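You operate a simulated robot arm through the tools that you are given. There is no shell and no other tool. Be economical: measure what you need, move in short steps, check, and stop when the job is done.

The job below is to be done with a simulated robot arm. You get a single attempt, and the scene is never put back.

TASK
Put the bag that says "30%" from the top of the packing bench on the deck of the panel trolley and the bag labelled "50%" on the shelf of the packing bench. Take the red post cap and leave it on top of the red grease can. Open the pump grille. The order is free. Set down upright: red post cap.
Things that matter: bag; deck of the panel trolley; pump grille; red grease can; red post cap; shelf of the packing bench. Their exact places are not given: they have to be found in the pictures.

The check looks at the end state, three seconds after you hand in, the way a careful person would. Anything else that was tipped, shoved, dropped, spilled or broken makes it a failure. A push-on lid holds only when it is set on centred and level and pressed home; a screw cap is set on level and turned clockwise until tight.

THE ROBOT
A 7-joint arm with a two-finger parallel gripper on a trunk, on a base that drives. Base frame: it is fixed to the floor where the robot stands at the start and does not move with it; the origin is under the middle of the robot, x ahead of it, y to its left, z up; the surface under the hand at the start is at about z = 850. Lengths are in mm, angles in rad, forces in N, time in s.
With the tool pointing down near the work surface it reaches from about 480 to 920 mm from the robot's upright axis, wherever it stands. Its first joint turns from -2.007 to 2.007 rad. Places, roughly: deck of the panel trolley [700, 1600, 500]; pump grille [3300, 1600, 400]; red grease can [3000, 250, 250]; red post cap (5x5x6 cm) [6400, -2900, 500]; shelf of the packing bench [700, 500, 300]. Payload 3.91 kg.
The tool frame sits at the grasp point between the pads (the TCP): z along the fingers, y along the line on which they close. The tips reach 30 mm beyond it. The gripper opens to 110 mm. The fingers are 20 mm wide and 10 mm thick; the gripper's body (48 by 112 mm) begins 55 mm behind the TCP.
Orientation is that of the tool frame in the base frame, as a unit quaternion [w, x, y, z]. With the fingers straight down and closing along the base's y, the tool's x points along the base's -x, its y along +y and its z along -z.

THE INTERFACE
- The arm moves only by the tool drive_tool. Its argument "steps" is text: rows parted by semicolons, each of 7 numbers parted by spaces: the shift along the tool's x, y, z in mm, then the turn, a rotation vector about the tool's x, y, z in rad, then the opening, from 0 (shut) to 1 (fully open). In form: dx dy dz rx ry rz hand; .... A call has 1 to 10 rows; each row shifts and turns the commanded pose from where the row before left it, along the tool's axes as they then stand. A row lasts 0.2 s, in which the tool goes at most 50 mm and 0.15 rad; a call with a longer step from one row to the next is refused whole, and so is a gripper value outside its range. A pose out of reach is approached as far as the arm can. The call stops where the force on the tool passes 40 N (or 10 N more than at its start, if that is more) or the arm is blocked; 0.2 s more then pass. The fingers move at their own pace (about 153 mm/s each) and stop on an object; they squeeze with about 28 N. The grip force told is the motor's: it shows also when the fingers shut on nothing. Time passes only in rows, and 0.2 s behind the last, so rows that do not move let the fingers close. The reply holds the time, the measured pose of the TCP, the force on the tool along the base axes, the opening and the grip force, in the units named above and with some noise, with the torque about the TCP (base axes, N m) and any sound that the robot's microphone picked up, and new pictures: "pictures" is both (left out), scene, wrist or none.
- Cameras (640 x 400 px; columns grow to the right, rows downward): "scene" is now at [213.6, 201.5, 1385.2]; the picture's right is [-0.08, -1.00, 0.00], its down [-0.83, 0.07, -0.55] and it looks along [0.55, -0.05, -0.84] (base axes); focal length 283 px, centre (320, 200). "wrist" rides on the gripper at [72, 17, -103] in the tool frame; the picture's right is [-0.23, 0.97, 0.00], its down [-0.76, -0.18, -0.62] and it looks along [-0.61, -0.14, 0.78] (tool axes); focal length 222 px, centre (320, 200).
- move_column(by): slides the trunk up (or, below 0, down) by that many mm; the arm and the scene camera ride with it, the base frame stays. It gives what a move gives, with no picture.
- base_move(legs): drives the robot by 1 to 6 legs, each [ahead, left, turn to the left] in mm, mm and rad, along the robot's own axes; the way and the turn of a leg run together, so that a leg with both is an arc; at most 1500 mm and 3.142 rad a leg. The arm and the cameras ride along, it lands a little off, and it stops where it bumps. It gives what a move gives, and a new picture of the scene camera.
- head_to(pan, tilt): turns the head with the scene camera to pan (to the left, within 1.396 rad either way) and tilt (down, from -0.506 to 1.204), counted from straight ahead of the robot. It gives what a move gives, and a new picture of the scene camera.
- locate(camera, pixels): for up to 12 pixels [column, row] of the newest picture of that camera ("zoom" is the newest enlarged one), the place [x, y, z] in the base frame of the surface seen there, good to about 2 mm. No time passes.
- close_up(camera, box): a new picture of the part [left, top, right, bottom] of that camera's present view, enlarged. No time passes.
- finish_job(): hands the job in; it is judged then, once.

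Go step by step. Measure first, check grasps and placings, and put right what went wrong. The budget is 110 turns and 260 pictures, counting those below and the enlarged ones. Unless the task says otherwise, let go and move clear before handing in, and close with one line.

The tools are called after "Call:" as a command line: name --argument value ..., lists and objects as JSON in quotes. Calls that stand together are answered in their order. drive_tool: Moves the arm, as the interface text tells. Its arguments: {"type":"object","properties":{"steps":{"type":"string"},"pictures":{"type":"string","enum":["both","scene","wrist","none"]}},"required":["steps"]} The other tools are called the same way: move_column (by) slides the trunk up or down; base_move (legs) drives the base; head_to (pan, tilt) turns the head that bears the scene camera; locate (camera, pixels) gives the place of the surface under pixels of a picture; close_up (camera, box) takes an enlarged picture of a part of a camera's view; finish_job () hands the job in.

At the start:

```text
time_s: 0.0
tcp_pos: [422.5, 195.7, 1065.4]
orientation: [-0.001, 0.0, 1.0, 0.0]
ft_force: [0.9, 0.0, -0.6]
ft_torque: [-0.03, -0.02, -0.01]
width: 110.0
gripper_force: 0.1
trunk travel left (down, up): [-750.0, 240.0]
robot x, y, heading: [-0.7, 2.0, 0.003]
head pan, tilt: [-0.084, 0.991]
```

scene: 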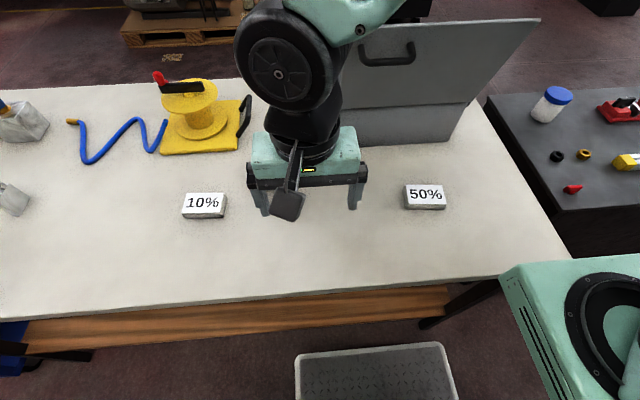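
wrist: 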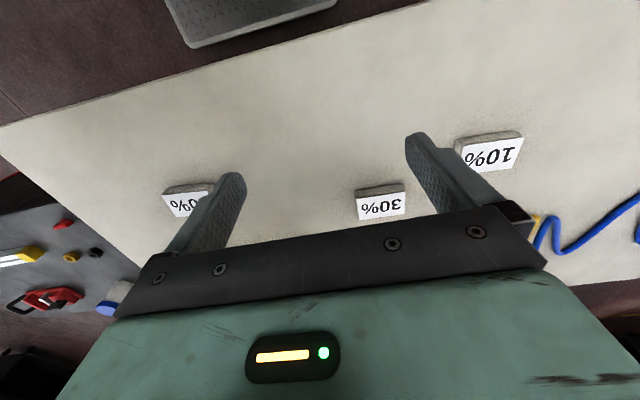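

The wrist picture shows the bags 10%, 30% (380,200) and 50% (185,198) on the bench. I measure them and the surroundings.

Call:
locate --camera "wrist" --pixels '[[358, 190], [402, 186], [360, 220], [404, 214], [380, 187], [168, 190], [490, 140], [380, 150]]'

Call:
locate --camera "scene" --pixels '[[406, 186], [443, 186], [407, 206], [445, 207], [425, 187], [425, 230], [375, 375], [300, 290], [445, 283]]'

Call:
close_up --camera "wrist" --box '[140, 120, 540, 260]'

Call:
head_to --pan 1.2 --tilt 0.6

```text
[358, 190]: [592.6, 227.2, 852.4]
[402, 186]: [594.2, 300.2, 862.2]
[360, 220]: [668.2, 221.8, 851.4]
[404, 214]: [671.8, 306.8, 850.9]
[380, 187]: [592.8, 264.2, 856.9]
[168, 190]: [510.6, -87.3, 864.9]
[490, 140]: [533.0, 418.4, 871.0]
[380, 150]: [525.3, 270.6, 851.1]
```

```text
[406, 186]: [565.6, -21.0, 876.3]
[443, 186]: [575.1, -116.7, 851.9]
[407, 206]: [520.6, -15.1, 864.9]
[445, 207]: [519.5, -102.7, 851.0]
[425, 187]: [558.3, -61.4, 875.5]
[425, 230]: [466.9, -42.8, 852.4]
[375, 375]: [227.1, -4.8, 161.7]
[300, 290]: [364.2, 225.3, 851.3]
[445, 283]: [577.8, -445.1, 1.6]
```

```text
1.60 times, centred on (340, 190) of wrist
```

zoom: 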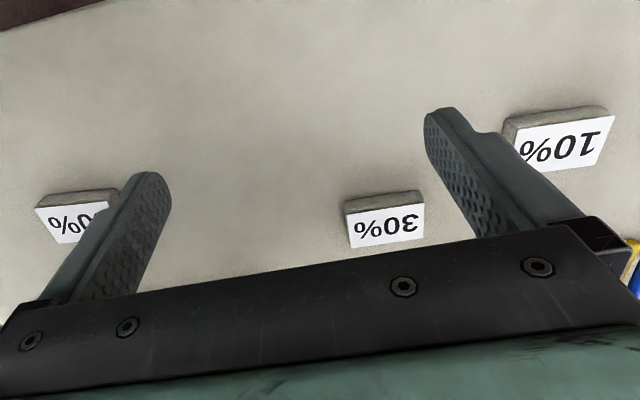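

```text
time_s: 1.5
tcp_pos: [423.8, 196.1, 1065.7]
orientation: [0.0, 0.0, 1.0, -0.001]
ft_force: [-0.1, -0.6, -0.3]
ft_torque: [0.01, 0.0, 0.03]
width: 110.0
gripper_force: 0.1
trunk travel left (down, up): [-750.0, 240.0]
robot x, y, heading: [0.0, 4.1, 0.0]
head pan, tilt: [1.201, 0.6]
```

scene: 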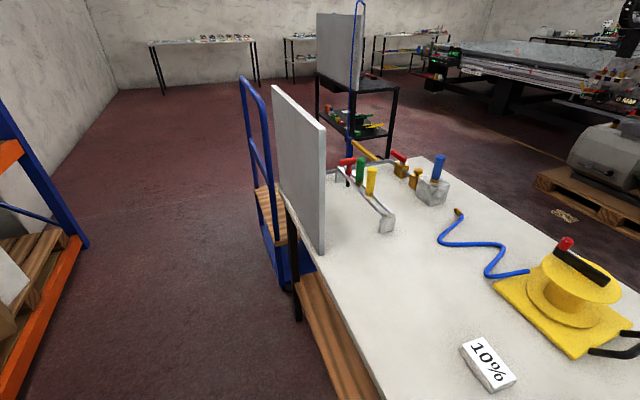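

The bags lie about 85 mm along y and 45 mm along x, 25 mm high. A blue trolley with a panel stands beyond the bench end (270,220); I measure and look there.

Call:
locate --camera "scene" --pixels '[[268, 200], [272, 235], [285, 265], [305, 265], [240, 80], [358, 5], [300, 150], [322, 250], [345, 300], [297, 315], [385, 105], [370, 135]]'

Call:
close_up --camera "scene" --box '[220, 60, 420, 340]'

Call:
head_to --pan 0.4 --tilt 0.3

Call:
head_to --pan -0.5 --tilt 0.3

```text
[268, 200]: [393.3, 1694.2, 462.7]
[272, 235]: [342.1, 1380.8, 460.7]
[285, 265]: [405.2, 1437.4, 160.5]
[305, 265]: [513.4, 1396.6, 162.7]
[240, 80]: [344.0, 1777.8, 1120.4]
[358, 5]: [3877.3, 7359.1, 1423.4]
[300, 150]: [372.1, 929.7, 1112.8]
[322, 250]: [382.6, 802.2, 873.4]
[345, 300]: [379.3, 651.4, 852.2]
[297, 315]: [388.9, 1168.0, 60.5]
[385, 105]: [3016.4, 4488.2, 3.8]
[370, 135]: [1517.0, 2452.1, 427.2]
```

```text
1.43 times, centred on (320, 200) of scene
```

zoom: 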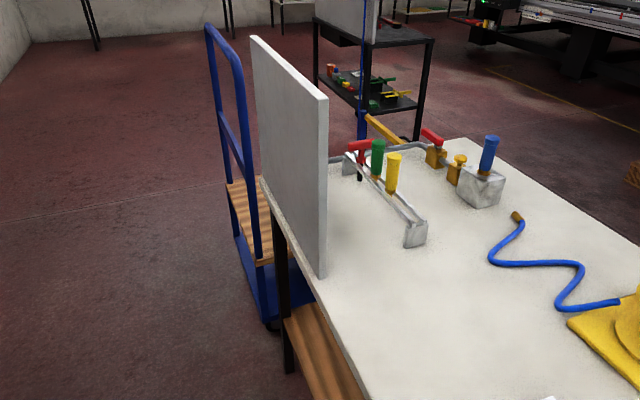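

```text
time_s: 2.6
tcp_pos: [424.4, 196.7, 1067.0]
orientation: [0.0, 0.0, 1.0, 0.0]
ft_force: [-0.1, 1.0, -0.2]
ft_torque: [0.03, 0.02, -0.01]
width: 109.9
gripper_force: 0.2
trunk travel left (down, up): [-750.0, 240.0]
robot x, y, heading: [1.2, -3.6, -0.0]
head pan, tilt: [0.4, 0.3]
```

scene: 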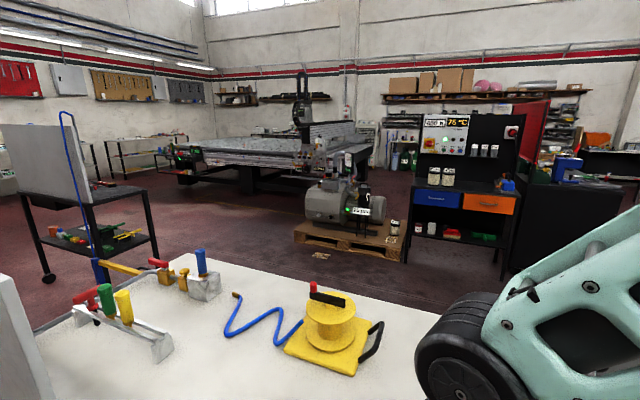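

```text
time_s: 3.8
tcp_pos: [423.5, 197.4, 1066.7]
orientation: [0.0, 0.0, 1.0, 0.0]
ft_force: [-0.5, -0.1, 0.3]
ft_torque: [0.0, -0.01, 0.01]
width: 109.9
gripper_force: 0.0
trunk travel left (down, up): [-750.0, 240.0]
robot x, y, heading: [1.3, 2.8, 0.003]
head pan, tilt: [-0.499, 0.3]
```

scene: 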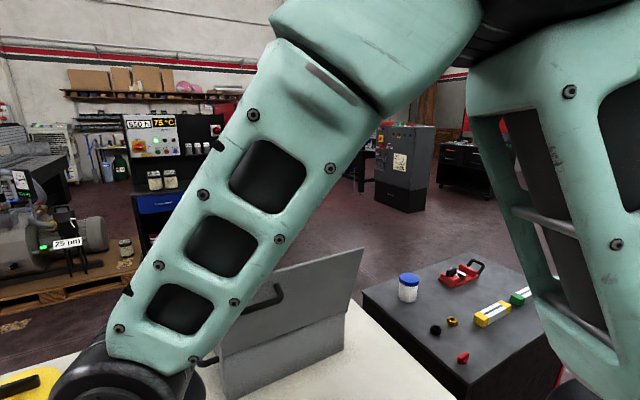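

The trolley deck lies at z≈462 (wood at (268,200)), reached from x≈340. I now look down at the bench front and its shelf.

Call:
head_to --pan 0.4 --tilt 1.1

```text
time_s: 5.0
tcp_pos: [423.5, 196.1, 1066.9]
orientation: [0.0, 0.0, 1.0, 0.0]
ft_force: [-0.1, 0.1, -0.5]
ft_torque: [-0.05, 0.0, -0.01]
width: 110.1
gripper_force: 0.1
trunk travel left (down, up): [-750.0, 240.0]
robot x, y, heading: [-1.7, 2.3, -0.0]
head pan, tilt: [0.4, 1.1]
```

scene: 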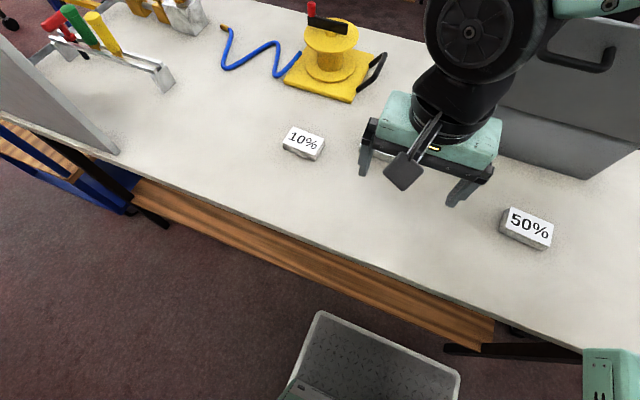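

Call:
locate --camera "scene" --pixels '[[150, 190], [180, 220], [300, 245], [300, 275], [450, 310], [490, 340], [450, 325], [330, 240], [480, 345], [520, 350], [60, 165], [20, 150]]'

Call:
locate --camera "wrist" --pixels '[[358, 197], [400, 193], [360, 215], [402, 210], [356, 192], [402, 188], [380, 205]]'

```text
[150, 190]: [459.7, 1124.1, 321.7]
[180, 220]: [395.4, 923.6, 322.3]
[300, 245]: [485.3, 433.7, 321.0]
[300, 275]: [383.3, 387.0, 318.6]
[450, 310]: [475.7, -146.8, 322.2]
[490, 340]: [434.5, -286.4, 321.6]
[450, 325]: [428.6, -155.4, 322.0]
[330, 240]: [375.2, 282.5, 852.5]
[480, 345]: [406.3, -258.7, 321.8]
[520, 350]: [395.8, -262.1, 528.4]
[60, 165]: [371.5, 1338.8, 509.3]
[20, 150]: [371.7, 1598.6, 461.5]
```

```text
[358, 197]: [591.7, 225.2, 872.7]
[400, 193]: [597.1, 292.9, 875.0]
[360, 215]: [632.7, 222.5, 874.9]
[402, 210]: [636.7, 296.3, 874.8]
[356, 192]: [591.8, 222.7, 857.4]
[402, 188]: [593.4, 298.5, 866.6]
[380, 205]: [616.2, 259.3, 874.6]
```

Shelf: top z≈322, front edge x≈385. The 30% bag spans x 592–641, y 222–300, top 875. Now precise corners of the 50% bag near (525,228).

Call:
close_up --camera "scene" --box '[470, 180, 590, 270]'

Call:
locate --camera "scene" --pixels '[[511, 209], [552, 223], [546, 240], [504, 226], [528, 224], [40, 70], [350, 350], [420, 380]]'

```text
4.44 times, centred on (530, 225) of scene
```

zoom: 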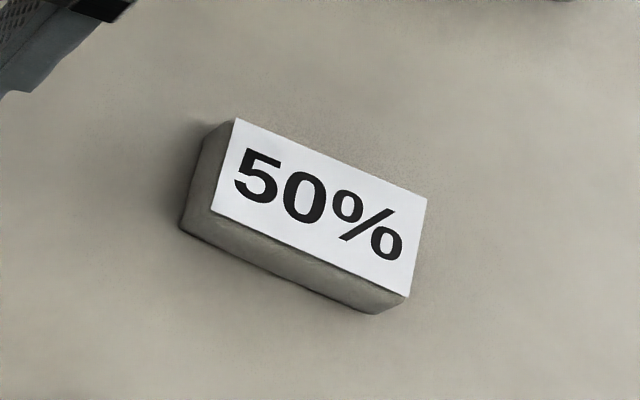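

```text
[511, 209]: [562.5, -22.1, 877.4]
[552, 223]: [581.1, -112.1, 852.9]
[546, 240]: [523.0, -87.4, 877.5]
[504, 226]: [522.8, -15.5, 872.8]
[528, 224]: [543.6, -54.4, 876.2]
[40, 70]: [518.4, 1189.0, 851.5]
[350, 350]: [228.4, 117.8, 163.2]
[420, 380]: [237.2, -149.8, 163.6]
```

Call:
locate --camera "zoom" --pixels '[[237, 122], [424, 200], [405, 292], [213, 212], [320, 205]]'

```text
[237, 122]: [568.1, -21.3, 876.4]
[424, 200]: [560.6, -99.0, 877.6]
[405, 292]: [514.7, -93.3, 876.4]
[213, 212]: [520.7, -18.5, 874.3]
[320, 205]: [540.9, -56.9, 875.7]
```

The 50% bag is 78x48 mm, centred at (541,-57), turned about -0.09 rad. I go above it and tilt the fingers 30° forward so that the shelf place is reachable.

Call:
drive_tool --steps "-18 -42.2 0 0 0 0 1;-18 -42.2 0 0 0 0 1;-18 -42.2 0 0 0 0 1;-18 -42.2 0 0 0 0 1;-18 -42.2 0 0 0 0 1;-18 -42.2 20 0 0 0.09 1;0 0 20 0 -0.13 0 1;0 0 20 0 -0.13 0 1;0 0 0 0 -0.13 0 1;0 0 0 0 -0.13 0 1"

```text
time_s: 7.2
tcp_pos: [589.4, -42.5, 1011.4]
orientation: [0.257, 0.044, 0.965, -0.012]
ft_force: [0.6, -1.0, -0.6]
ft_torque: [-0.01, 0.01, -0.03]
width: 110.0
gripper_force: 0.0
out of reach, approached as far as the arm can: row 8, 9, 10
trunk travel left (down, up): [-750.0, 240.0]
robot x, y, heading: [-0.8, -0.5, 0.002]
head pan, tilt: [0.4, 1.1]
```

scene: 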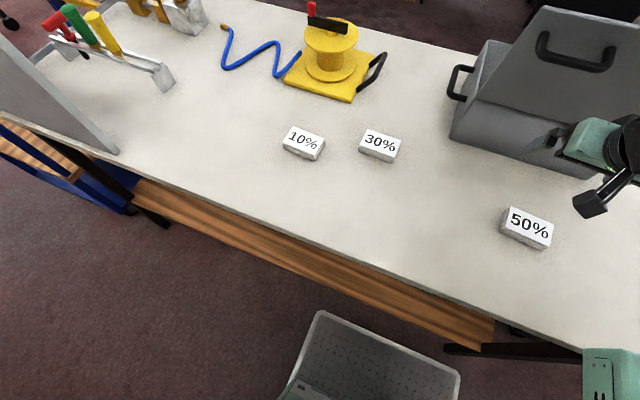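
wrist: 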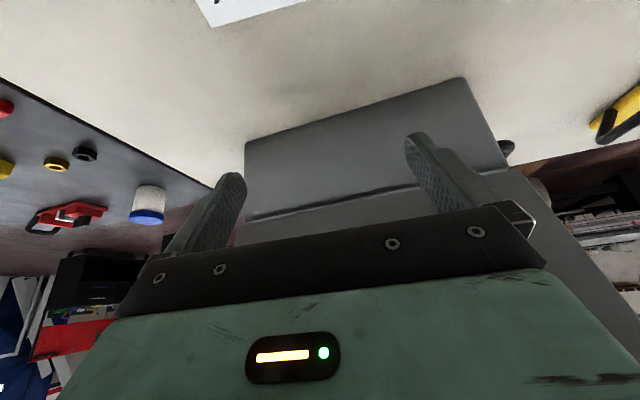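

The tilted pose is too close to the robot for the arm. I drive back 200 mm and approach with the arm more extended.

Call:
base_move --legs '[[-200, 0, 0]]'

```text
time_s: 8.8
tcp_pos: [388.1, -41.5, 1010.0]
orientation: [0.255, 0.044, 0.966, -0.013]
ft_force: [0.7, 0.0, -0.4]
ft_torque: [0.01, 0.03, 0.02]
width: 110.0
gripper_force: 0.0
trunk travel left (down, up): [-750.0, 240.0]
robot x, y, heading: [-202.9, 2.7, -0.002]
head pan, tilt: [0.4, 1.1]
```

scene: 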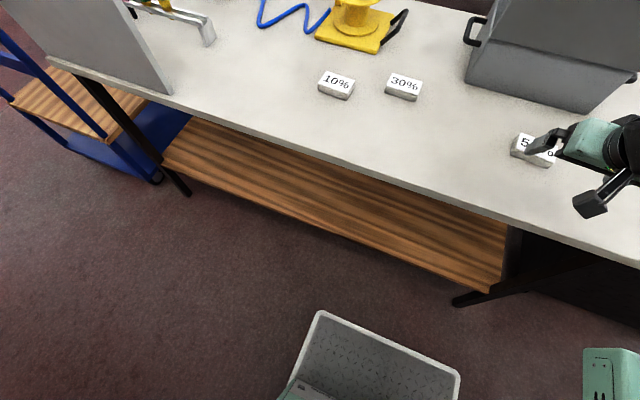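

Reach is better now. I move to above the bag, keeping the 30° tilt.

Call:
drive_tool --steps "-21.5 0 35 0 0 0 1;-21.5 0 35 0 0 0 1;-21.5 0 35 0 0 0 1;-21.5 -1 35 0 0 0 1;0 0 0 0 0 0 1"

```text
time_s: 10.0
tcp_pos: [530.6, -54.4, 931.4]
orientation: [0.255, 0.044, 0.966, -0.012]
ft_force: [0.2, 0.7, -0.3]
ft_torque: [0.01, 0.03, 0.02]
width: 110.0
gripper_force: 0.1
trunk travel left (down, up): [-750.0, 240.0]
robot x, y, heading: [-199.0, 3.2, -0.0]
head pan, tilt: [0.4, 1.1]
```

scene: 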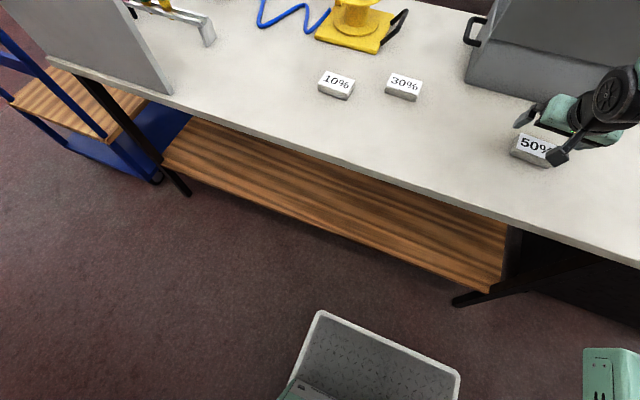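
wrist: 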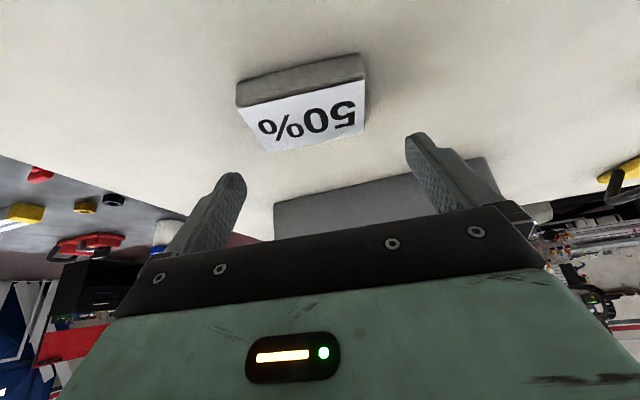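

The bag lies in the wrist view at (305,110). I check its center again after the drive.

Call:
locate --camera "wrist" --pixels '[[240, 109], [363, 82], [362, 130], [270, 150], [308, 118]]'

```text
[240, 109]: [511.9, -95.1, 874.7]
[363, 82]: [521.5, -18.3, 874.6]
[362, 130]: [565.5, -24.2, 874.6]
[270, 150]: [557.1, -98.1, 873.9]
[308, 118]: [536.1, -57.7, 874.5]
```

Center is (539,-59). I go down to z≈884 and close.

Call:
drive_tool --steps "0 -4 0 0 0 0.03 1;12 0 20 0 0 0 1;11.5 0 20 0 0 0 1;0 0 0 0 0 0 1;0 0 0 0 0 0 0.3;0 0 0 0 0 0 0.3;0 0 0 0 0 0 0.3"

```text
time_s: 11.6
tcp_pos: [530.9, -58.4, 885.2]
orientation: [0.256, 0.058, 0.965, -0.008]
ft_force: [0.5, -0.4, 0.3]
ft_torque: [-0.03, -0.01, 0.01]
width: 84.1
gripper_force: 28.0
trunk travel left (down, up): [-750.0, 240.0]
robot x, y, heading: [-197.7, 0.1, 0.0]
head pan, tilt: [0.4, 1.1]
```

scene: 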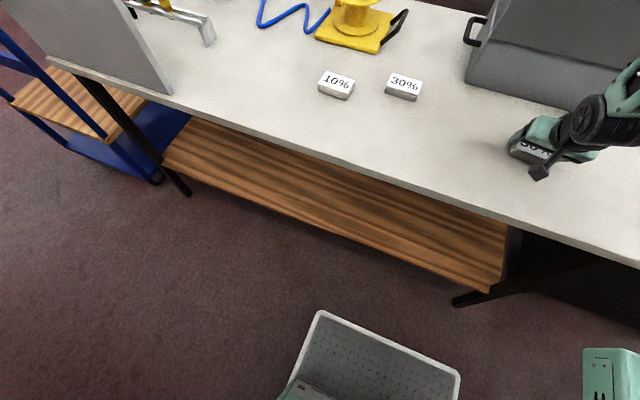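
wrist: 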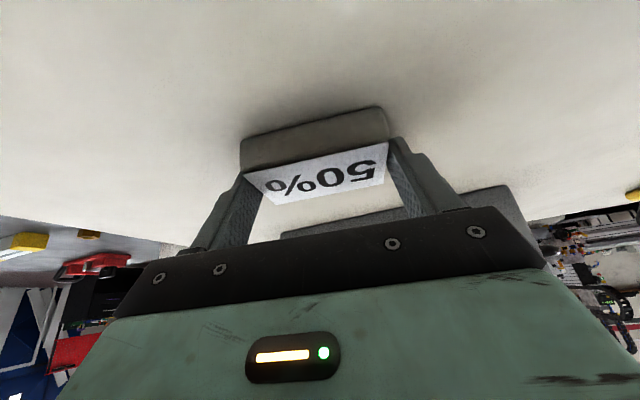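

The bag is gripped (84 mm, 28 N). I lift, drive back and lower the trunk.

Call:
drive_tool --steps "-12 0 -22 0 0 0 0.3;-12 0 -22 0 0 0 0.3;-12 0 -22 0 0 0 0.3;-12 0 -22 0 0 0 0.3" --pictures "wrist"

Call:
base_move --legs '[[-360, 0, 0]]'

Call:
move_column --by -560

Call:
head_to --pan 0.0 --tilt 0.8

```text
time_s: 12.6
tcp_pos: [528.5, -59.3, 984.1]
orientation: [0.255, 0.059, 0.965, -0.009]
ft_force: [0.1, 0.0, -0.7]
ft_torque: [0.03, -0.02, -0.05]
width: 84.0
gripper_force: 27.8
trunk travel left (down, up): [-750.0, 240.0]
robot x, y, heading: [-204.6, -1.6, -0.0]
head pan, tilt: [0.4, 1.1]
```

wrist: 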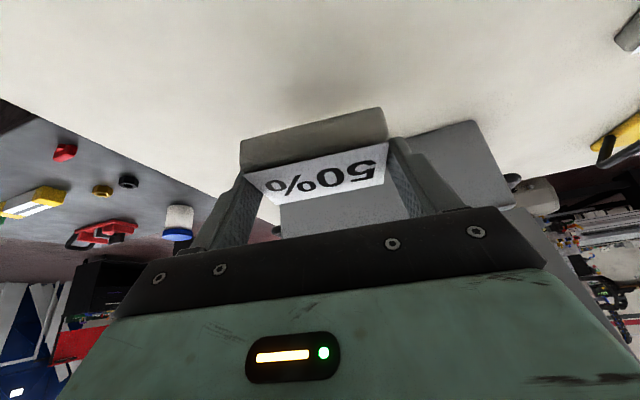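

```text
time_s: 14.7
tcp_pos: [228.7, -55.6, 984.9]
orientation: [0.256, 0.056, 0.965, -0.007]
ft_force: [-0.1, -0.1, -0.3]
ft_torque: [-0.03, 0.0, 0.01]
width: 83.9
gripper_force: 28.2
trunk travel left (down, up): [-750.0, 240.0]
robot x, y, heading: [-498.6, 2.8, -0.001]
head pan, tilt: [0.4, 1.1]
stopped in leg 1: the robot was blocked; the commanded pose is now the measured one
```

scene: 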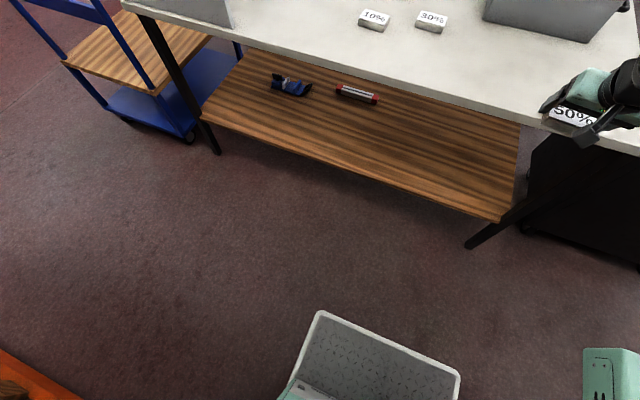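

```text
refused: -560 is not a number from -400 to 400
```

```text
time_s: 15.5
tcp_pos: [229.6, -57.0, 985.8]
orientation: [0.256, 0.057, 0.965, -0.007]
ft_force: [-0.7, -0.2, -0.5]
ft_torque: [0.05, -0.01, 0.02]
width: 84.0
gripper_force: 28.3
trunk travel left (down, up): [-750.0, 240.0]
robot x, y, heading: [-501.3, 0.1, -0.002]
head pan, tilt: [0.0, 0.799]
```

scene: 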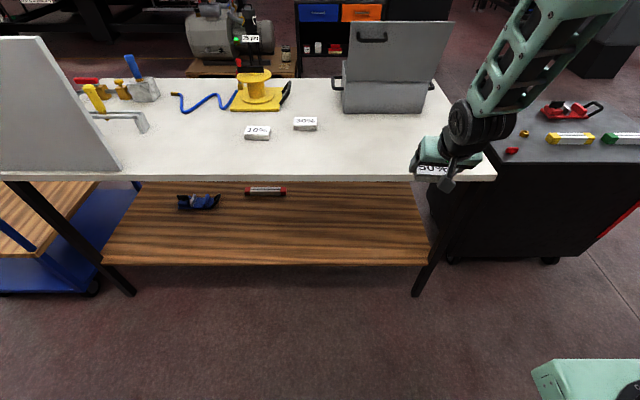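

The robot bumped something behind at x≈-500, bench front is free. I move ahead a bit and left, then lower the trunk.

Call:
base_move --legs '[[30, 150, 0]]'

Call:
move_column --by -400

Call:
move_column --by -160

Call:
head_to --pan 0.0 --tilt 0.6

```text
time_s: 16.9
tcp_pos: [258.4, 94.4, 985.2]
orientation: [0.256, 0.056, 0.965, -0.007]
ft_force: [0.4, 0.4, -0.2]
ft_torque: [0.02, 0.04, 0.02]
width: 83.9
gripper_force: 28.2
trunk travel left (down, up): [-750.0, 240.0]
robot x, y, heading: [-468.9, 150.9, 0.002]
head pan, tilt: [0.0, 0.799]
```

scene: 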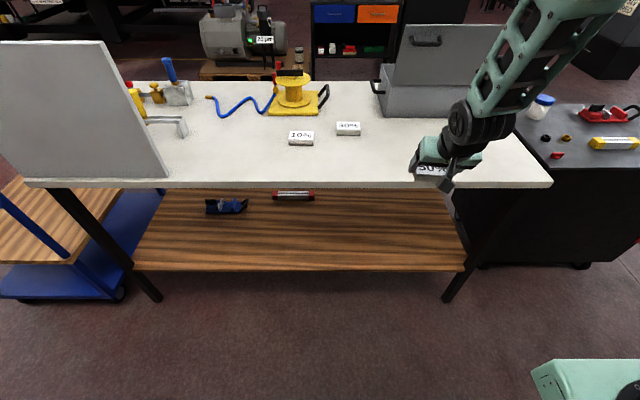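

```text
time_s: 20.7
tcp_pos: [258.3, 94.4, 585.2]
orientation: [0.257, 0.056, 0.965, -0.007]
ft_force: [-0.1, 0.4, -1.1]
ft_torque: [-0.04, -0.02, 0.03]
width: 83.9
gripper_force: 27.6
trunk travel left (down, up): [-350.0, 640.0]
robot x, y, heading: [-474.3, 150.7, 0.004]
head pan, tilt: [0.0, 0.799]
```

```text
time_s: 22.6
tcp_pos: [258.4, 95.6, 424.9]
orientation: [0.256, 0.056, 0.965, -0.007]
ft_force: [0.3, -0.1, -0.2]
ft_torque: [-0.01, 0.02, -0.02]
width: 84.1
gripper_force: 27.7
trunk travel left (down, up): [-190.0, 800.0]
robot x, y, heading: [-470.2, 150.1, 0.003]
head pan, tilt: [0.0, 0.799]
```

```text
time_s: 23.3
tcp_pos: [259.2, 95.1, 425.8]
orientation: [0.256, 0.056, 0.965, -0.007]
ft_force: [0.3, 0.0, -0.5]
ft_torque: [-0.02, -0.02, -0.02]
width: 84.2
gripper_force: 28.3
trunk travel left (down, up): [-190.0, 800.0]
robot x, y, heading: [-472.2, 152.3, 0.007]
head pan, tilt: [0.0, 0.6]
```

scene: 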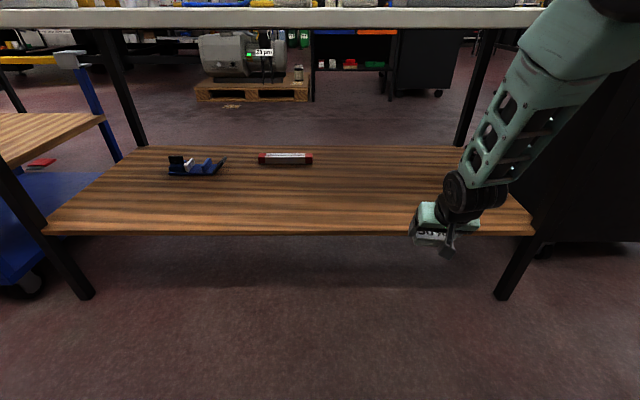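

I check where the forearm is relative to the bench-top edge before driving in.

Call:
locate --camera "scene" --pixels '[[455, 180], [500, 120], [530, 60], [560, 30], [575, 10], [620, 60], [300, 22], [480, 235], [300, 235], [300, 228], [520, 232], [431, 237]]'

```text
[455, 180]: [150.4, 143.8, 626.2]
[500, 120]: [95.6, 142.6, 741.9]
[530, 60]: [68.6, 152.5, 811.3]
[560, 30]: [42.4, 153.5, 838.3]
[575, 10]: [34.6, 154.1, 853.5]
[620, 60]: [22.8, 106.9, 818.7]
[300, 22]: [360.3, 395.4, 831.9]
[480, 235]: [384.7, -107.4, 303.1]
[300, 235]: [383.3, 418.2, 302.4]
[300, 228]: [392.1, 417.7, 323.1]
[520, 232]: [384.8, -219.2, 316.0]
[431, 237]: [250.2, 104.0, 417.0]
```

The forearm would stay about 50 mm or more in front of the bench-top edge. I drive ahead 180 mm.

Call:
base_move --legs '[[182, 0, 0]]'

```text
time_s: 24.8
tcp_pos: [439.6, 95.6, 425.8]
orientation: [0.257, 0.056, 0.965, -0.007]
ft_force: [-0.2, -0.8, -0.3]
ft_torque: [-0.02, 0.01, 0.0]
width: 84.3
gripper_force: 27.9
trunk travel left (down, up): [-190.0, 800.0]
robot x, y, heading: [-284.4, 153.5, 0.007]
head pan, tilt: [0.0, 0.6]
```

scene: 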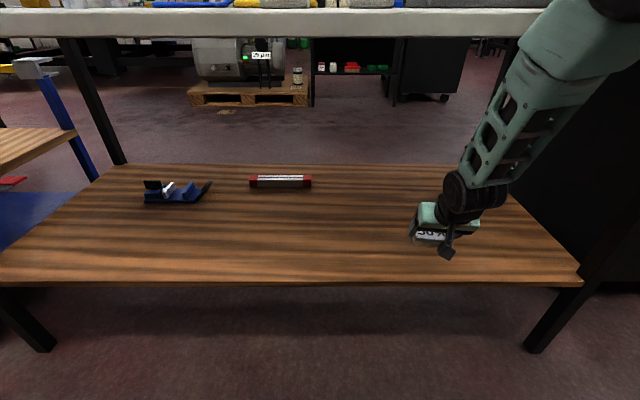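

Now over the shelf. Lower 64 mm with the trunk.

Call:
move_column --by -65

Call:
drive_tool --steps "1 0 1.5 0 0 0 0.3;1 0 1.7 0 0 0 0.3;1 0 1.7 0 0 0 0.3;0 0 0 0 0 0 0.3"

```text
time_s: 25.9
tcp_pos: [441.9, 95.8, 359.2]
orientation: [0.257, 0.056, 0.965, -0.007]
ft_force: [-1.0, -0.2, -0.7]
ft_torque: [0.01, 0.02, -0.02]
width: 83.8
gripper_force: 28.1
trunk travel left (down, up): [-125.0, 865.0]
robot x, y, heading: [-287.5, 152.8, 0.003]
head pan, tilt: [0.0, 0.6]
```

```text
time_s: 26.9
tcp_pos: [441.0, 94.8, 355.5]
orientation: [0.257, 0.056, 0.965, -0.007]
ft_force: [-0.3, 1.2, 5.7]
ft_torque: [-0.24, 0.06, 0.01]
width: 84.2
gripper_force: 27.7
trunk travel left (down, up): [-125.0, 865.0]
robot x, y, heading: [-290.3, 149.8, 0.006]
head pan, tilt: [0.0, 0.6]
```

scene: 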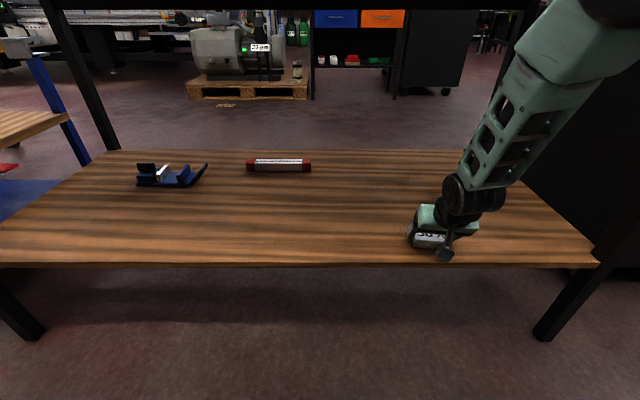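
wrist: 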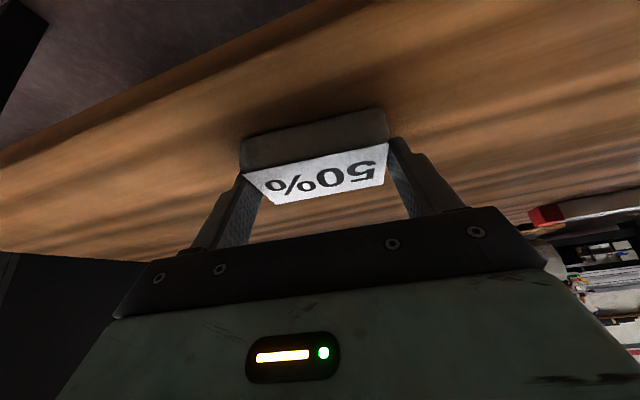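

Contact (5.7 N): the bag sits on the shelf. I open and back up along the fingers.

Call:
drive_tool --steps "0 0 0 0 0 0 1;0 0 0 0 0 0 1;0 0 -20 0 0 0 1;0 0 -30 0 0 0 1;0 0 -30 0 0 0 1"

Call:
base_move --legs '[[-170, 0, 0]]'

```text
time_s: 28.1
tcp_pos: [401.5, 99.3, 424.0]
orientation: [0.256, 0.056, 0.965, -0.007]
ft_force: [-0.5, -0.5, 0.2]
ft_torque: [0.03, 0.04, -0.01]
width: 109.8
gripper_force: 0.0
trunk travel left (down, up): [-125.0, 865.0]
robot x, y, heading: [-289.8, 152.2, -0.002]
head pan, tilt: [0.0, 0.6]
```

scene: 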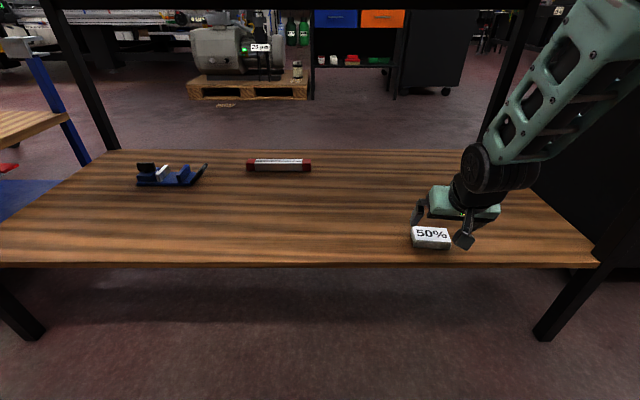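
wrist: 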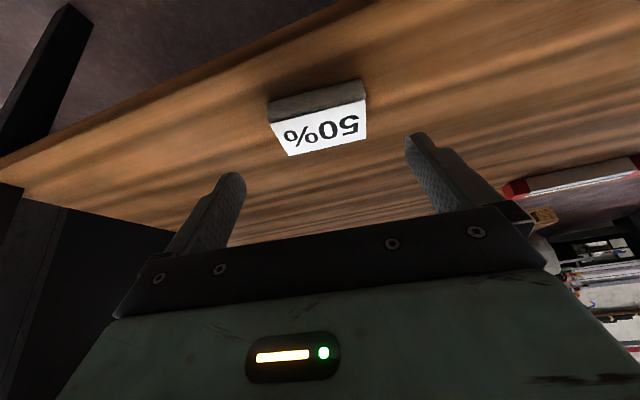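

```text
time_s: 29.5
tcp_pos: [229.4, 98.9, 424.2]
orientation: [0.256, 0.056, 0.965, -0.007]
ft_force: [1.1, -0.3, -0.2]
ft_torque: [0.0, 0.01, -0.01]
width: 109.8
gripper_force: 0.1
trunk travel left (down, up): [-125.0, 865.0]
robot x, y, heading: [-461.0, 149.9, 0.002]
head pan, tilt: [0.0, 0.6]
```

scene: 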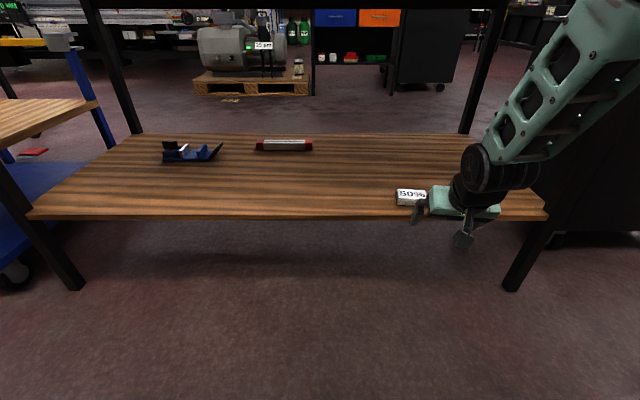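

The 50% bag rests on the shelf at (411,196). Now I raise the trunk and go over the 30% bag.

Call:
move_column --by 400

Call:
move_column --by 165

Call:
base_move --legs '[[0, 161, 0], [374, 0, 0]]'

Call:
drive_tool --steps "0 0 0 0 0 0 1" --pictures "wrist"

```text
time_s: 33.4
tcp_pos: [229.5, 99.7, 823.6]
orientation: [0.256, 0.056, 0.965, -0.007]
ft_force: [-0.1, -0.6, 0.1]
ft_torque: [-0.05, -0.01, 0.03]
width: 110.0
gripper_force: 0.0
trunk travel left (down, up): [-525.0, 465.0]
robot x, y, heading: [-459.2, 149.2, 0.011]
head pan, tilt: [0.0, 0.6]
```

```text
time_s: 35.2
tcp_pos: [230.0, 98.1, 989.1]
orientation: [0.257, 0.056, 0.965, -0.007]
ft_force: [0.2, -0.2, 0.7]
ft_torque: [0.01, -0.04, 0.0]
width: 110.2
gripper_force: 0.0
trunk travel left (down, up): [-690.0, 300.0]
robot x, y, heading: [-459.1, 153.9, 0.005]
head pan, tilt: [0.0, 0.6]
```

```text
time_s: 38.6
tcp_pos: [603.5, 263.9, 988.5]
orientation: [0.256, 0.056, 0.965, -0.008]
ft_force: [-0.3, -0.2, -0.2]
ft_torque: [-0.04, 0.01, 0.0]
width: 110.2
gripper_force: 0.1
trunk travel left (down, up): [-690.0, 300.0]
robot x, y, heading: [-89.6, 313.5, 0.004]
head pan, tilt: [0.0, 0.6]
```

scene: 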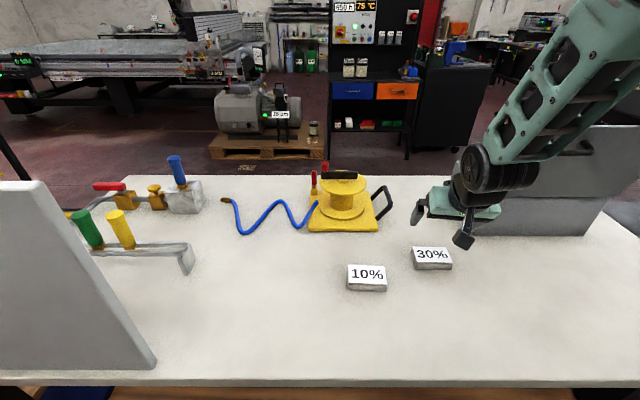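

```text
time_s: 39.0
tcp_pos: [602.6, 263.2, 988.4]
orientation: [0.256, 0.054, 0.965, -0.006]
ft_force: [0.2, 0.6, 0.5]
ft_torque: [0.0, -0.02, -0.01]
width: 109.9
gripper_force: 0.2
trunk travel left (down, up): [-690.0, 300.0]
robot x, y, heading: [-87.1, 312.0, 0.003]
head pan, tilt: [0.0, 0.6]
```

wrist: 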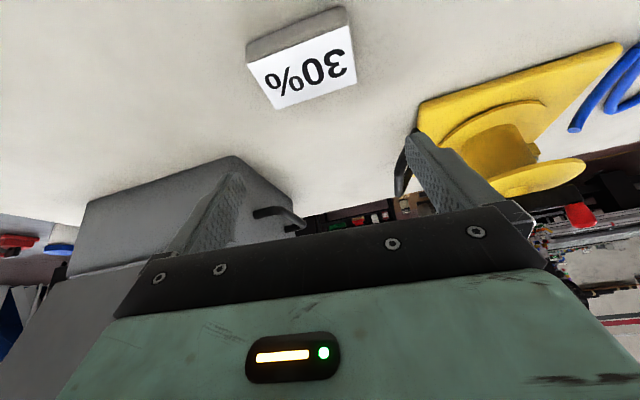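

The 30% bag is at wrist (302,65), with the grey box near the right finger (200,210). I measure both.

Call:
locate --camera "wrist" --pixels '[[249, 65], [342, 27], [354, 80], [275, 107], [302, 68], [235, 158], [160, 175], [290, 205], [95, 205], [403, 180]]'

```text
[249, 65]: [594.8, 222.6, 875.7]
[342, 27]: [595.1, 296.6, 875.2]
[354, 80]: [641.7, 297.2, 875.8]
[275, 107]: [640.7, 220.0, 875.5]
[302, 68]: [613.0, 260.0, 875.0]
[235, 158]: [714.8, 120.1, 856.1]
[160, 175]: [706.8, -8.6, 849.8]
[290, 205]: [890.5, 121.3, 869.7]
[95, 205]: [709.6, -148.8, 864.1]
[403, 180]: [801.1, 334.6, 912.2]
```

Bag center (618,259), aligned with y. I straighten yaw and descend in front of closing.

Call:
drive_tool --steps "0 -4 0 0.05 0 -0.1 1;0 0 0 0 0 0 1;11.5 0 23 0 0 0 1;11.5 0 23 0 0 0 1;11.5 0 23 0 0 0 1;0 0 0 0 0 0 1" --pictures "wrist"

```text
time_s: 40.4
tcp_pos: [606.1, 252.5, 912.3]
orientation: [0.254, 0.013, 0.966, -0.043]
ft_force: [-0.1, 0.4, 0.1]
ft_torque: [0.01, -0.03, -0.01]
width: 110.1
gripper_force: 0.1
trunk travel left (down, up): [-690.0, 300.0]
robot x, y, heading: [-87.6, 315.7, 0.005]
head pan, tilt: [0.0, 0.6]
```

wrist: 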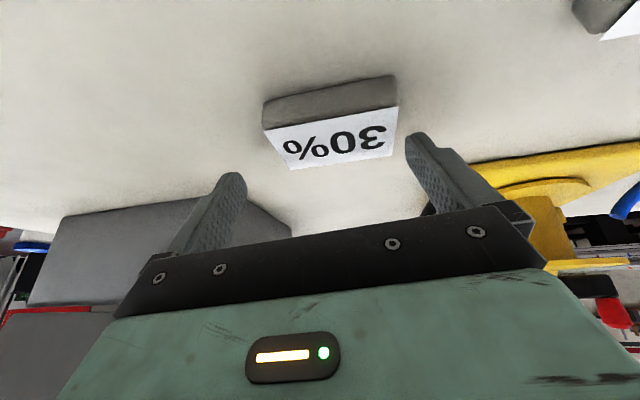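

My roll correction had the wrong sign (fingers rolled about 0.08 rad); I undo it, recenter and go down.

Call:
drive_tool --steps "0 6.5 0 -0.088 0 0 1;0 0 0 0 0 0 1;6 0 12 0 0 0 1;5.5 0 12.5 0 0 0 1;0 0 0 0 0 0 1" --pictures "wrist"

```text
time_s: 41.6
tcp_pos: [608.4, 259.3, 884.9]
orientation: [0.255, 0.003, 0.967, -0.002]
ft_force: [0.2, -0.4, 0.2]
ft_torque: [-0.01, 0.01, -0.02]
width: 110.0
gripper_force: 0.1
trunk travel left (down, up): [-690.0, 300.0]
robot x, y, heading: [-91.0, 314.4, 0.005]
head pan, tilt: [0.0, 0.6]
```

wrist: 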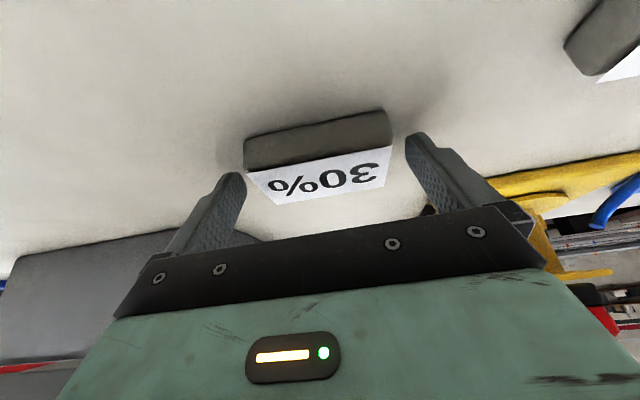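

Well placed. Close and lift.

Call:
drive_tool --steps "0 0 0 0 0 0 0.3;0 0 0 0 0 0 0.3;0 0 0 0 0 0 0.3;-12 0 -22 0 0 0 0.3;-12 0 -22 0 0 0 0.3;-12 0 -22 0 0 0 0.3;-12 0 -22 0 0 0 0.3;-12 0 -22 0 0 0 0.3" --pictures "wrist"

Call:
head_to --pan 1.35 --tilt 0.6

```text
time_s: 43.4
tcp_pos: [607.1, 259.5, 1008.1]
orientation: [0.254, 0.002, 0.967, -0.001]
ft_force: [0.4, 0.3, -0.5]
ft_torque: [0.01, 0.03, 0.01]
width: 83.9
gripper_force: 28.0
trunk travel left (down, up): [-690.0, 300.0]
robot x, y, heading: [-88.5, 317.6, 0.005]
head pan, tilt: [0.0, 0.6]
```

wrist: 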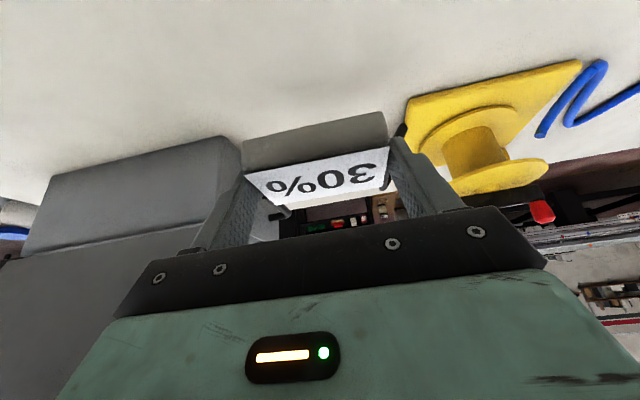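

```text
time_s: 44.9
tcp_pos: [606.4, 258.5, 1009.7]
orientation: [0.255, 0.002, 0.967, -0.002]
ft_force: [0.3, 0.7, -0.6]
ft_torque: [0.05, 0.0, 0.01]
width: 84.2
gripper_force: 28.1
trunk travel left (down, up): [-690.0, 300.0]
robot x, y, heading: [-85.1, 311.9, 0.002]
head pan, tilt: [1.349, 0.6]
```

scene: 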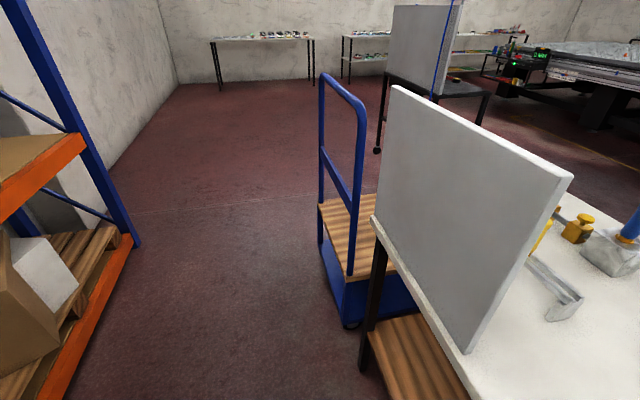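

The bag is held. The view shows the corridor to the left; I measure rack edge, trolley and free floor.

Call:
locate --camera "scene" --pixels '[[132, 240], [90, 340], [140, 210], [345, 320], [322, 240], [350, 265], [325, 210], [352, 105], [322, 80], [240, 200], [300, 130], [375, 200]]'

Call:
close_up --camera "scene" --box '[280, 60, 480, 340]'

```text
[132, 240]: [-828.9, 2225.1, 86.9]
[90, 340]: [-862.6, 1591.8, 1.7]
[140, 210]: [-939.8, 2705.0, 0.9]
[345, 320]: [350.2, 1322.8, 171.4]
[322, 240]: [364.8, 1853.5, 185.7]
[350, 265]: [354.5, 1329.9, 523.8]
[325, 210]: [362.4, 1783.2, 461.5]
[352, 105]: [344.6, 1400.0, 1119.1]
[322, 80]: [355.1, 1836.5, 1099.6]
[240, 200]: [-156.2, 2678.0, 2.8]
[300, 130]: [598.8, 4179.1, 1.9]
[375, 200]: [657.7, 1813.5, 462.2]
```

```text
1.43 times, centred on (380, 200) of scene
```

zoom: 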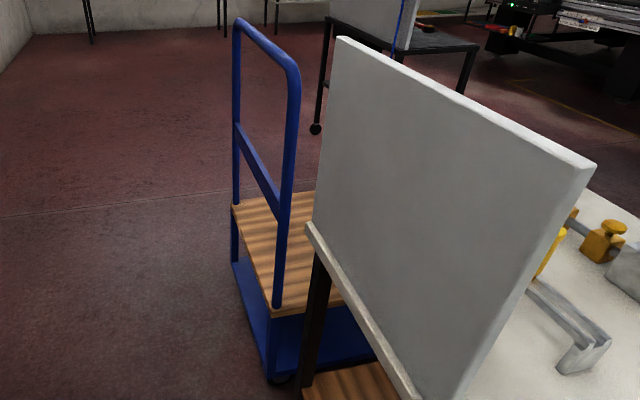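

Trolley spans y 1320–1855 from x 345; floor left of it is free. I drive round: back, left, ahead, turn right, strafe to its long side.

Call:
base_move --legs '[[-385, 0, 0], [0, 1170, 0], [0, 1170, 0], [470, 0, 0], [0, 0, -1.5708]]'

Call:
head_to --pan 0.3 --tilt 0.6

```text
time_s: 64.6
tcp_pos: [-71.2, 1954.2, 1009.5]
orientation: [0.18, 0.679, 0.689, -0.179]
ft_force: [-0.7, -0.2, -0.7]
ft_torque: [0.0, 0.0, -0.03]
width: 84.0
gripper_force: 27.6
trunk travel left (down, up): [-690.0, 300.0]
robot x, y, heading: [-27.6, 2643.7, -1.548]
head pan, tilt: [1.349, 0.6]
```

scene: 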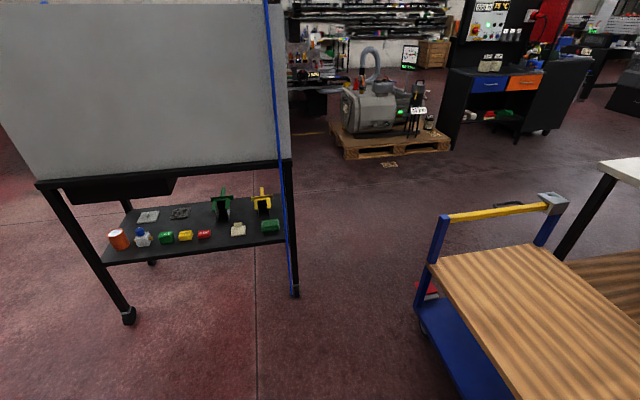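

```text
time_s: 65.9
tcp_pos: [-71.3, 1954.2, 1010.4]
orientation: [0.18, 0.679, 0.688, -0.18]
ft_force: [0.4, 0.5, -0.6]
ft_torque: [0.01, -0.01, 0.0]
width: 83.7
gripper_force: 28.1
trunk travel left (down, up): [-690.0, 300.0]
robot x, y, heading: [-29.8, 2648.3, -1.548]
head pan, tilt: [0.3, 0.6]
```

scene: 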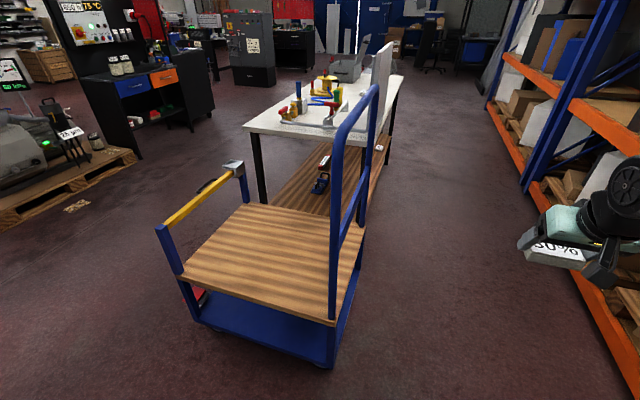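

The deck is empty and clear; the pump sits at the left. I measure deck corners and the low yellow bar.

Call:
locate --camera "scene" --pixels '[[245, 207], [188, 275], [325, 315], [345, 240], [260, 255], [165, 228], [235, 170], [200, 200], [362, 95], [335, 130]]'

Call:
close_up --camera "scene" --box '[0, 0, 240, 230]'

```text
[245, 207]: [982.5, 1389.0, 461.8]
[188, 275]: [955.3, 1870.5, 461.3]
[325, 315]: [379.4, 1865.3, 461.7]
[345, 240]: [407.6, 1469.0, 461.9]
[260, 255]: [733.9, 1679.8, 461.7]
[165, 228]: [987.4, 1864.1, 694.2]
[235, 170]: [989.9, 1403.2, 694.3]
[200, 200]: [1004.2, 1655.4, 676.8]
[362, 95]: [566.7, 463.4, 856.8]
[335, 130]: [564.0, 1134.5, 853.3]
```

```text
1.74 times, centred on (120, 115) of scene
```

zoom: 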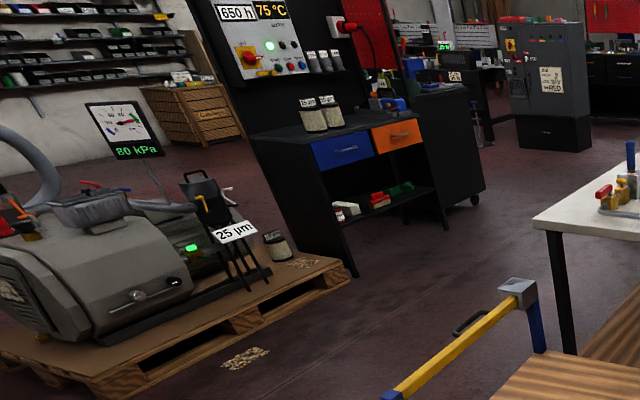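

Deck spans x 380–985, y 1330–1870, z 461.7, empty. I strafe and drive so that the bag gets over (690,1690).

Call:
base_move --legs '[[0, 760, -0.022], [265, 0, 0]]'

Call:
move_column --by -400

Call:
move_column --by -100

Call:
head_to --pan 0.0 --tilt 0.8

```text
time_s: 71.5
tcp_pos: [673.0, 1702.3, 1009.2]
orientation: [0.179, 0.685, 0.683, -0.18]
ft_force: [-0.2, -0.5, -0.4]
ft_torque: [0.0, 0.01, -0.03]
width: 84.0
gripper_force: 27.8
trunk travel left (down, up): [-690.0, 300.0]
robot x, y, heading: [727.0, 2394.1, -1.569]
head pan, tilt: [0.3, 0.6]
```

scene: 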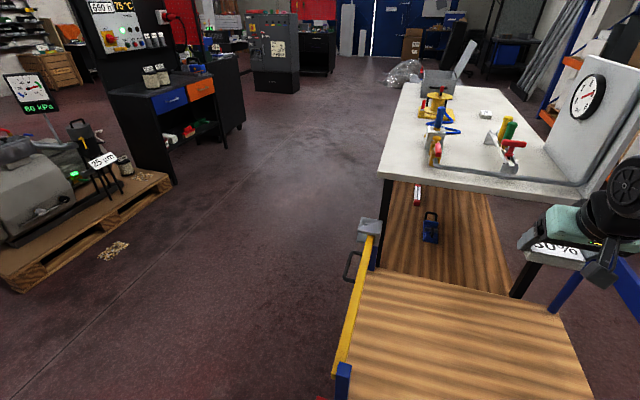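

```text
time_s: 75.3
tcp_pos: [673.5, 1700.8, 609.1]
orientation: [0.18, 0.685, 0.683, -0.181]
ft_force: [0.0, 0.2, -0.1]
ft_torque: [0.0, 0.0, 0.01]
width: 84.0
gripper_force: 28.0
trunk travel left (down, up): [-290.0, 700.0]
robot x, y, heading: [727.2, 2396.3, -1.568]
head pan, tilt: [0.3, 0.6]
```

```text
time_s: 76.7
tcp_pos: [673.3, 1700.1, 508.7]
orientation: [0.179, 0.685, 0.683, -0.18]
ft_force: [-0.1, 0.3, -0.8]
ft_torque: [0.03, 0.0, 0.0]
width: 83.8
gripper_force: 28.2
trunk travel left (down, up): [-190.0, 800.0]
robot x, y, heading: [729.1, 2395.3, -1.563]
head pan, tilt: [0.3, 0.6]
```

```text
time_s: 77.5
tcp_pos: [673.0, 1700.0, 508.7]
orientation: [0.179, 0.685, 0.682, -0.182]
ft_force: [0.1, -0.1, 0.1]
ft_torque: [0.01, 0.0, -0.01]
width: 83.7
gripper_force: 27.4
trunk travel left (down, up): [-190.0, 800.0]
robot x, y, heading: [728.7, 2395.3, -1.564]
head pan, tilt: [0.0, 0.799]
```

scene: 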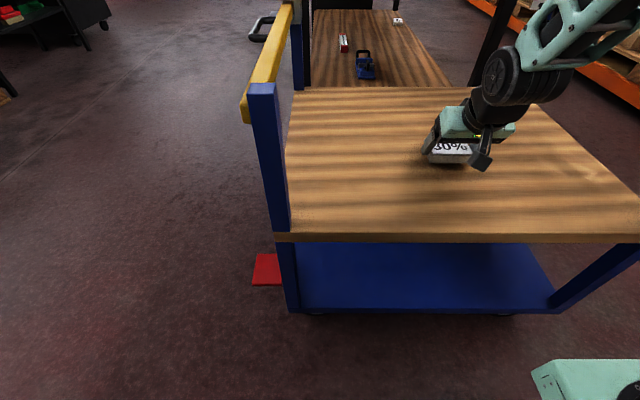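

Bag is 12 mm above the deck. I lower it gently, then release.

Call:
drive_tool --steps "2.5 0 4.3 0 0 0 0.3;2.5 0 4.3 0 0 0 0.3;1.2 0 2 0 0 0 0.3;0.7 0 1.2 0 0 0 0.3;0 0 0 0 0 0 0.3" --pictures "none"

```text
time_s: 78.7
tcp_pos: [673.8, 1702.1, 495.5]
orientation: [0.179, 0.685, 0.682, -0.181]
ft_force: [-0.5, -0.5, -1.0]
ft_torque: [-0.01, 0.0, -0.02]
width: 84.3
gripper_force: 28.3
trunk travel left (down, up): [-190.0, 800.0]
robot x, y, heading: [729.3, 2395.2, -1.565]
head pan, tilt: [0.0, 0.799]
```

Call:
drive_tool --steps "0.5 0 0.9 0 0 0 0.3;0.5 0 0.9 0 0 0 0.3;0 0 0 0 0 0 1;0 0 0 0 0 0 1;0 0 -20 0 0 0 1;0 0 -30 0 0 0 1;0 0 -40 0 0 0 1;0 0 -40 0 0 0 1"

```text
time_s: 80.5
tcp_pos: [672.4, 1764.7, 605.5]
orientation: [0.178, 0.685, 0.683, -0.181]
ft_force: [0.3, 0.9, -0.3]
ft_torque: [0.0, 0.0, -0.03]
width: 110.1
gripper_force: 0.0
trunk travel left (down, up): [-190.0, 800.0]
robot x, y, heading: [730.8, 2395.0, -1.563]
head pan, tilt: [0.0, 0.799]
```

scene: 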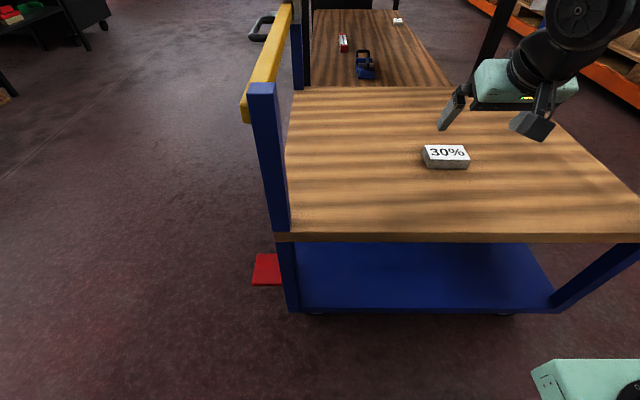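
wrist: 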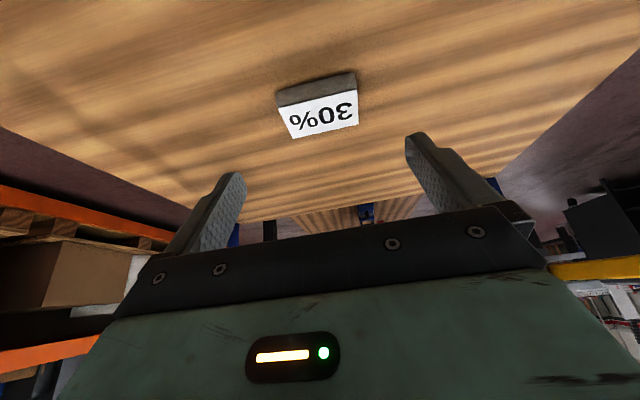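

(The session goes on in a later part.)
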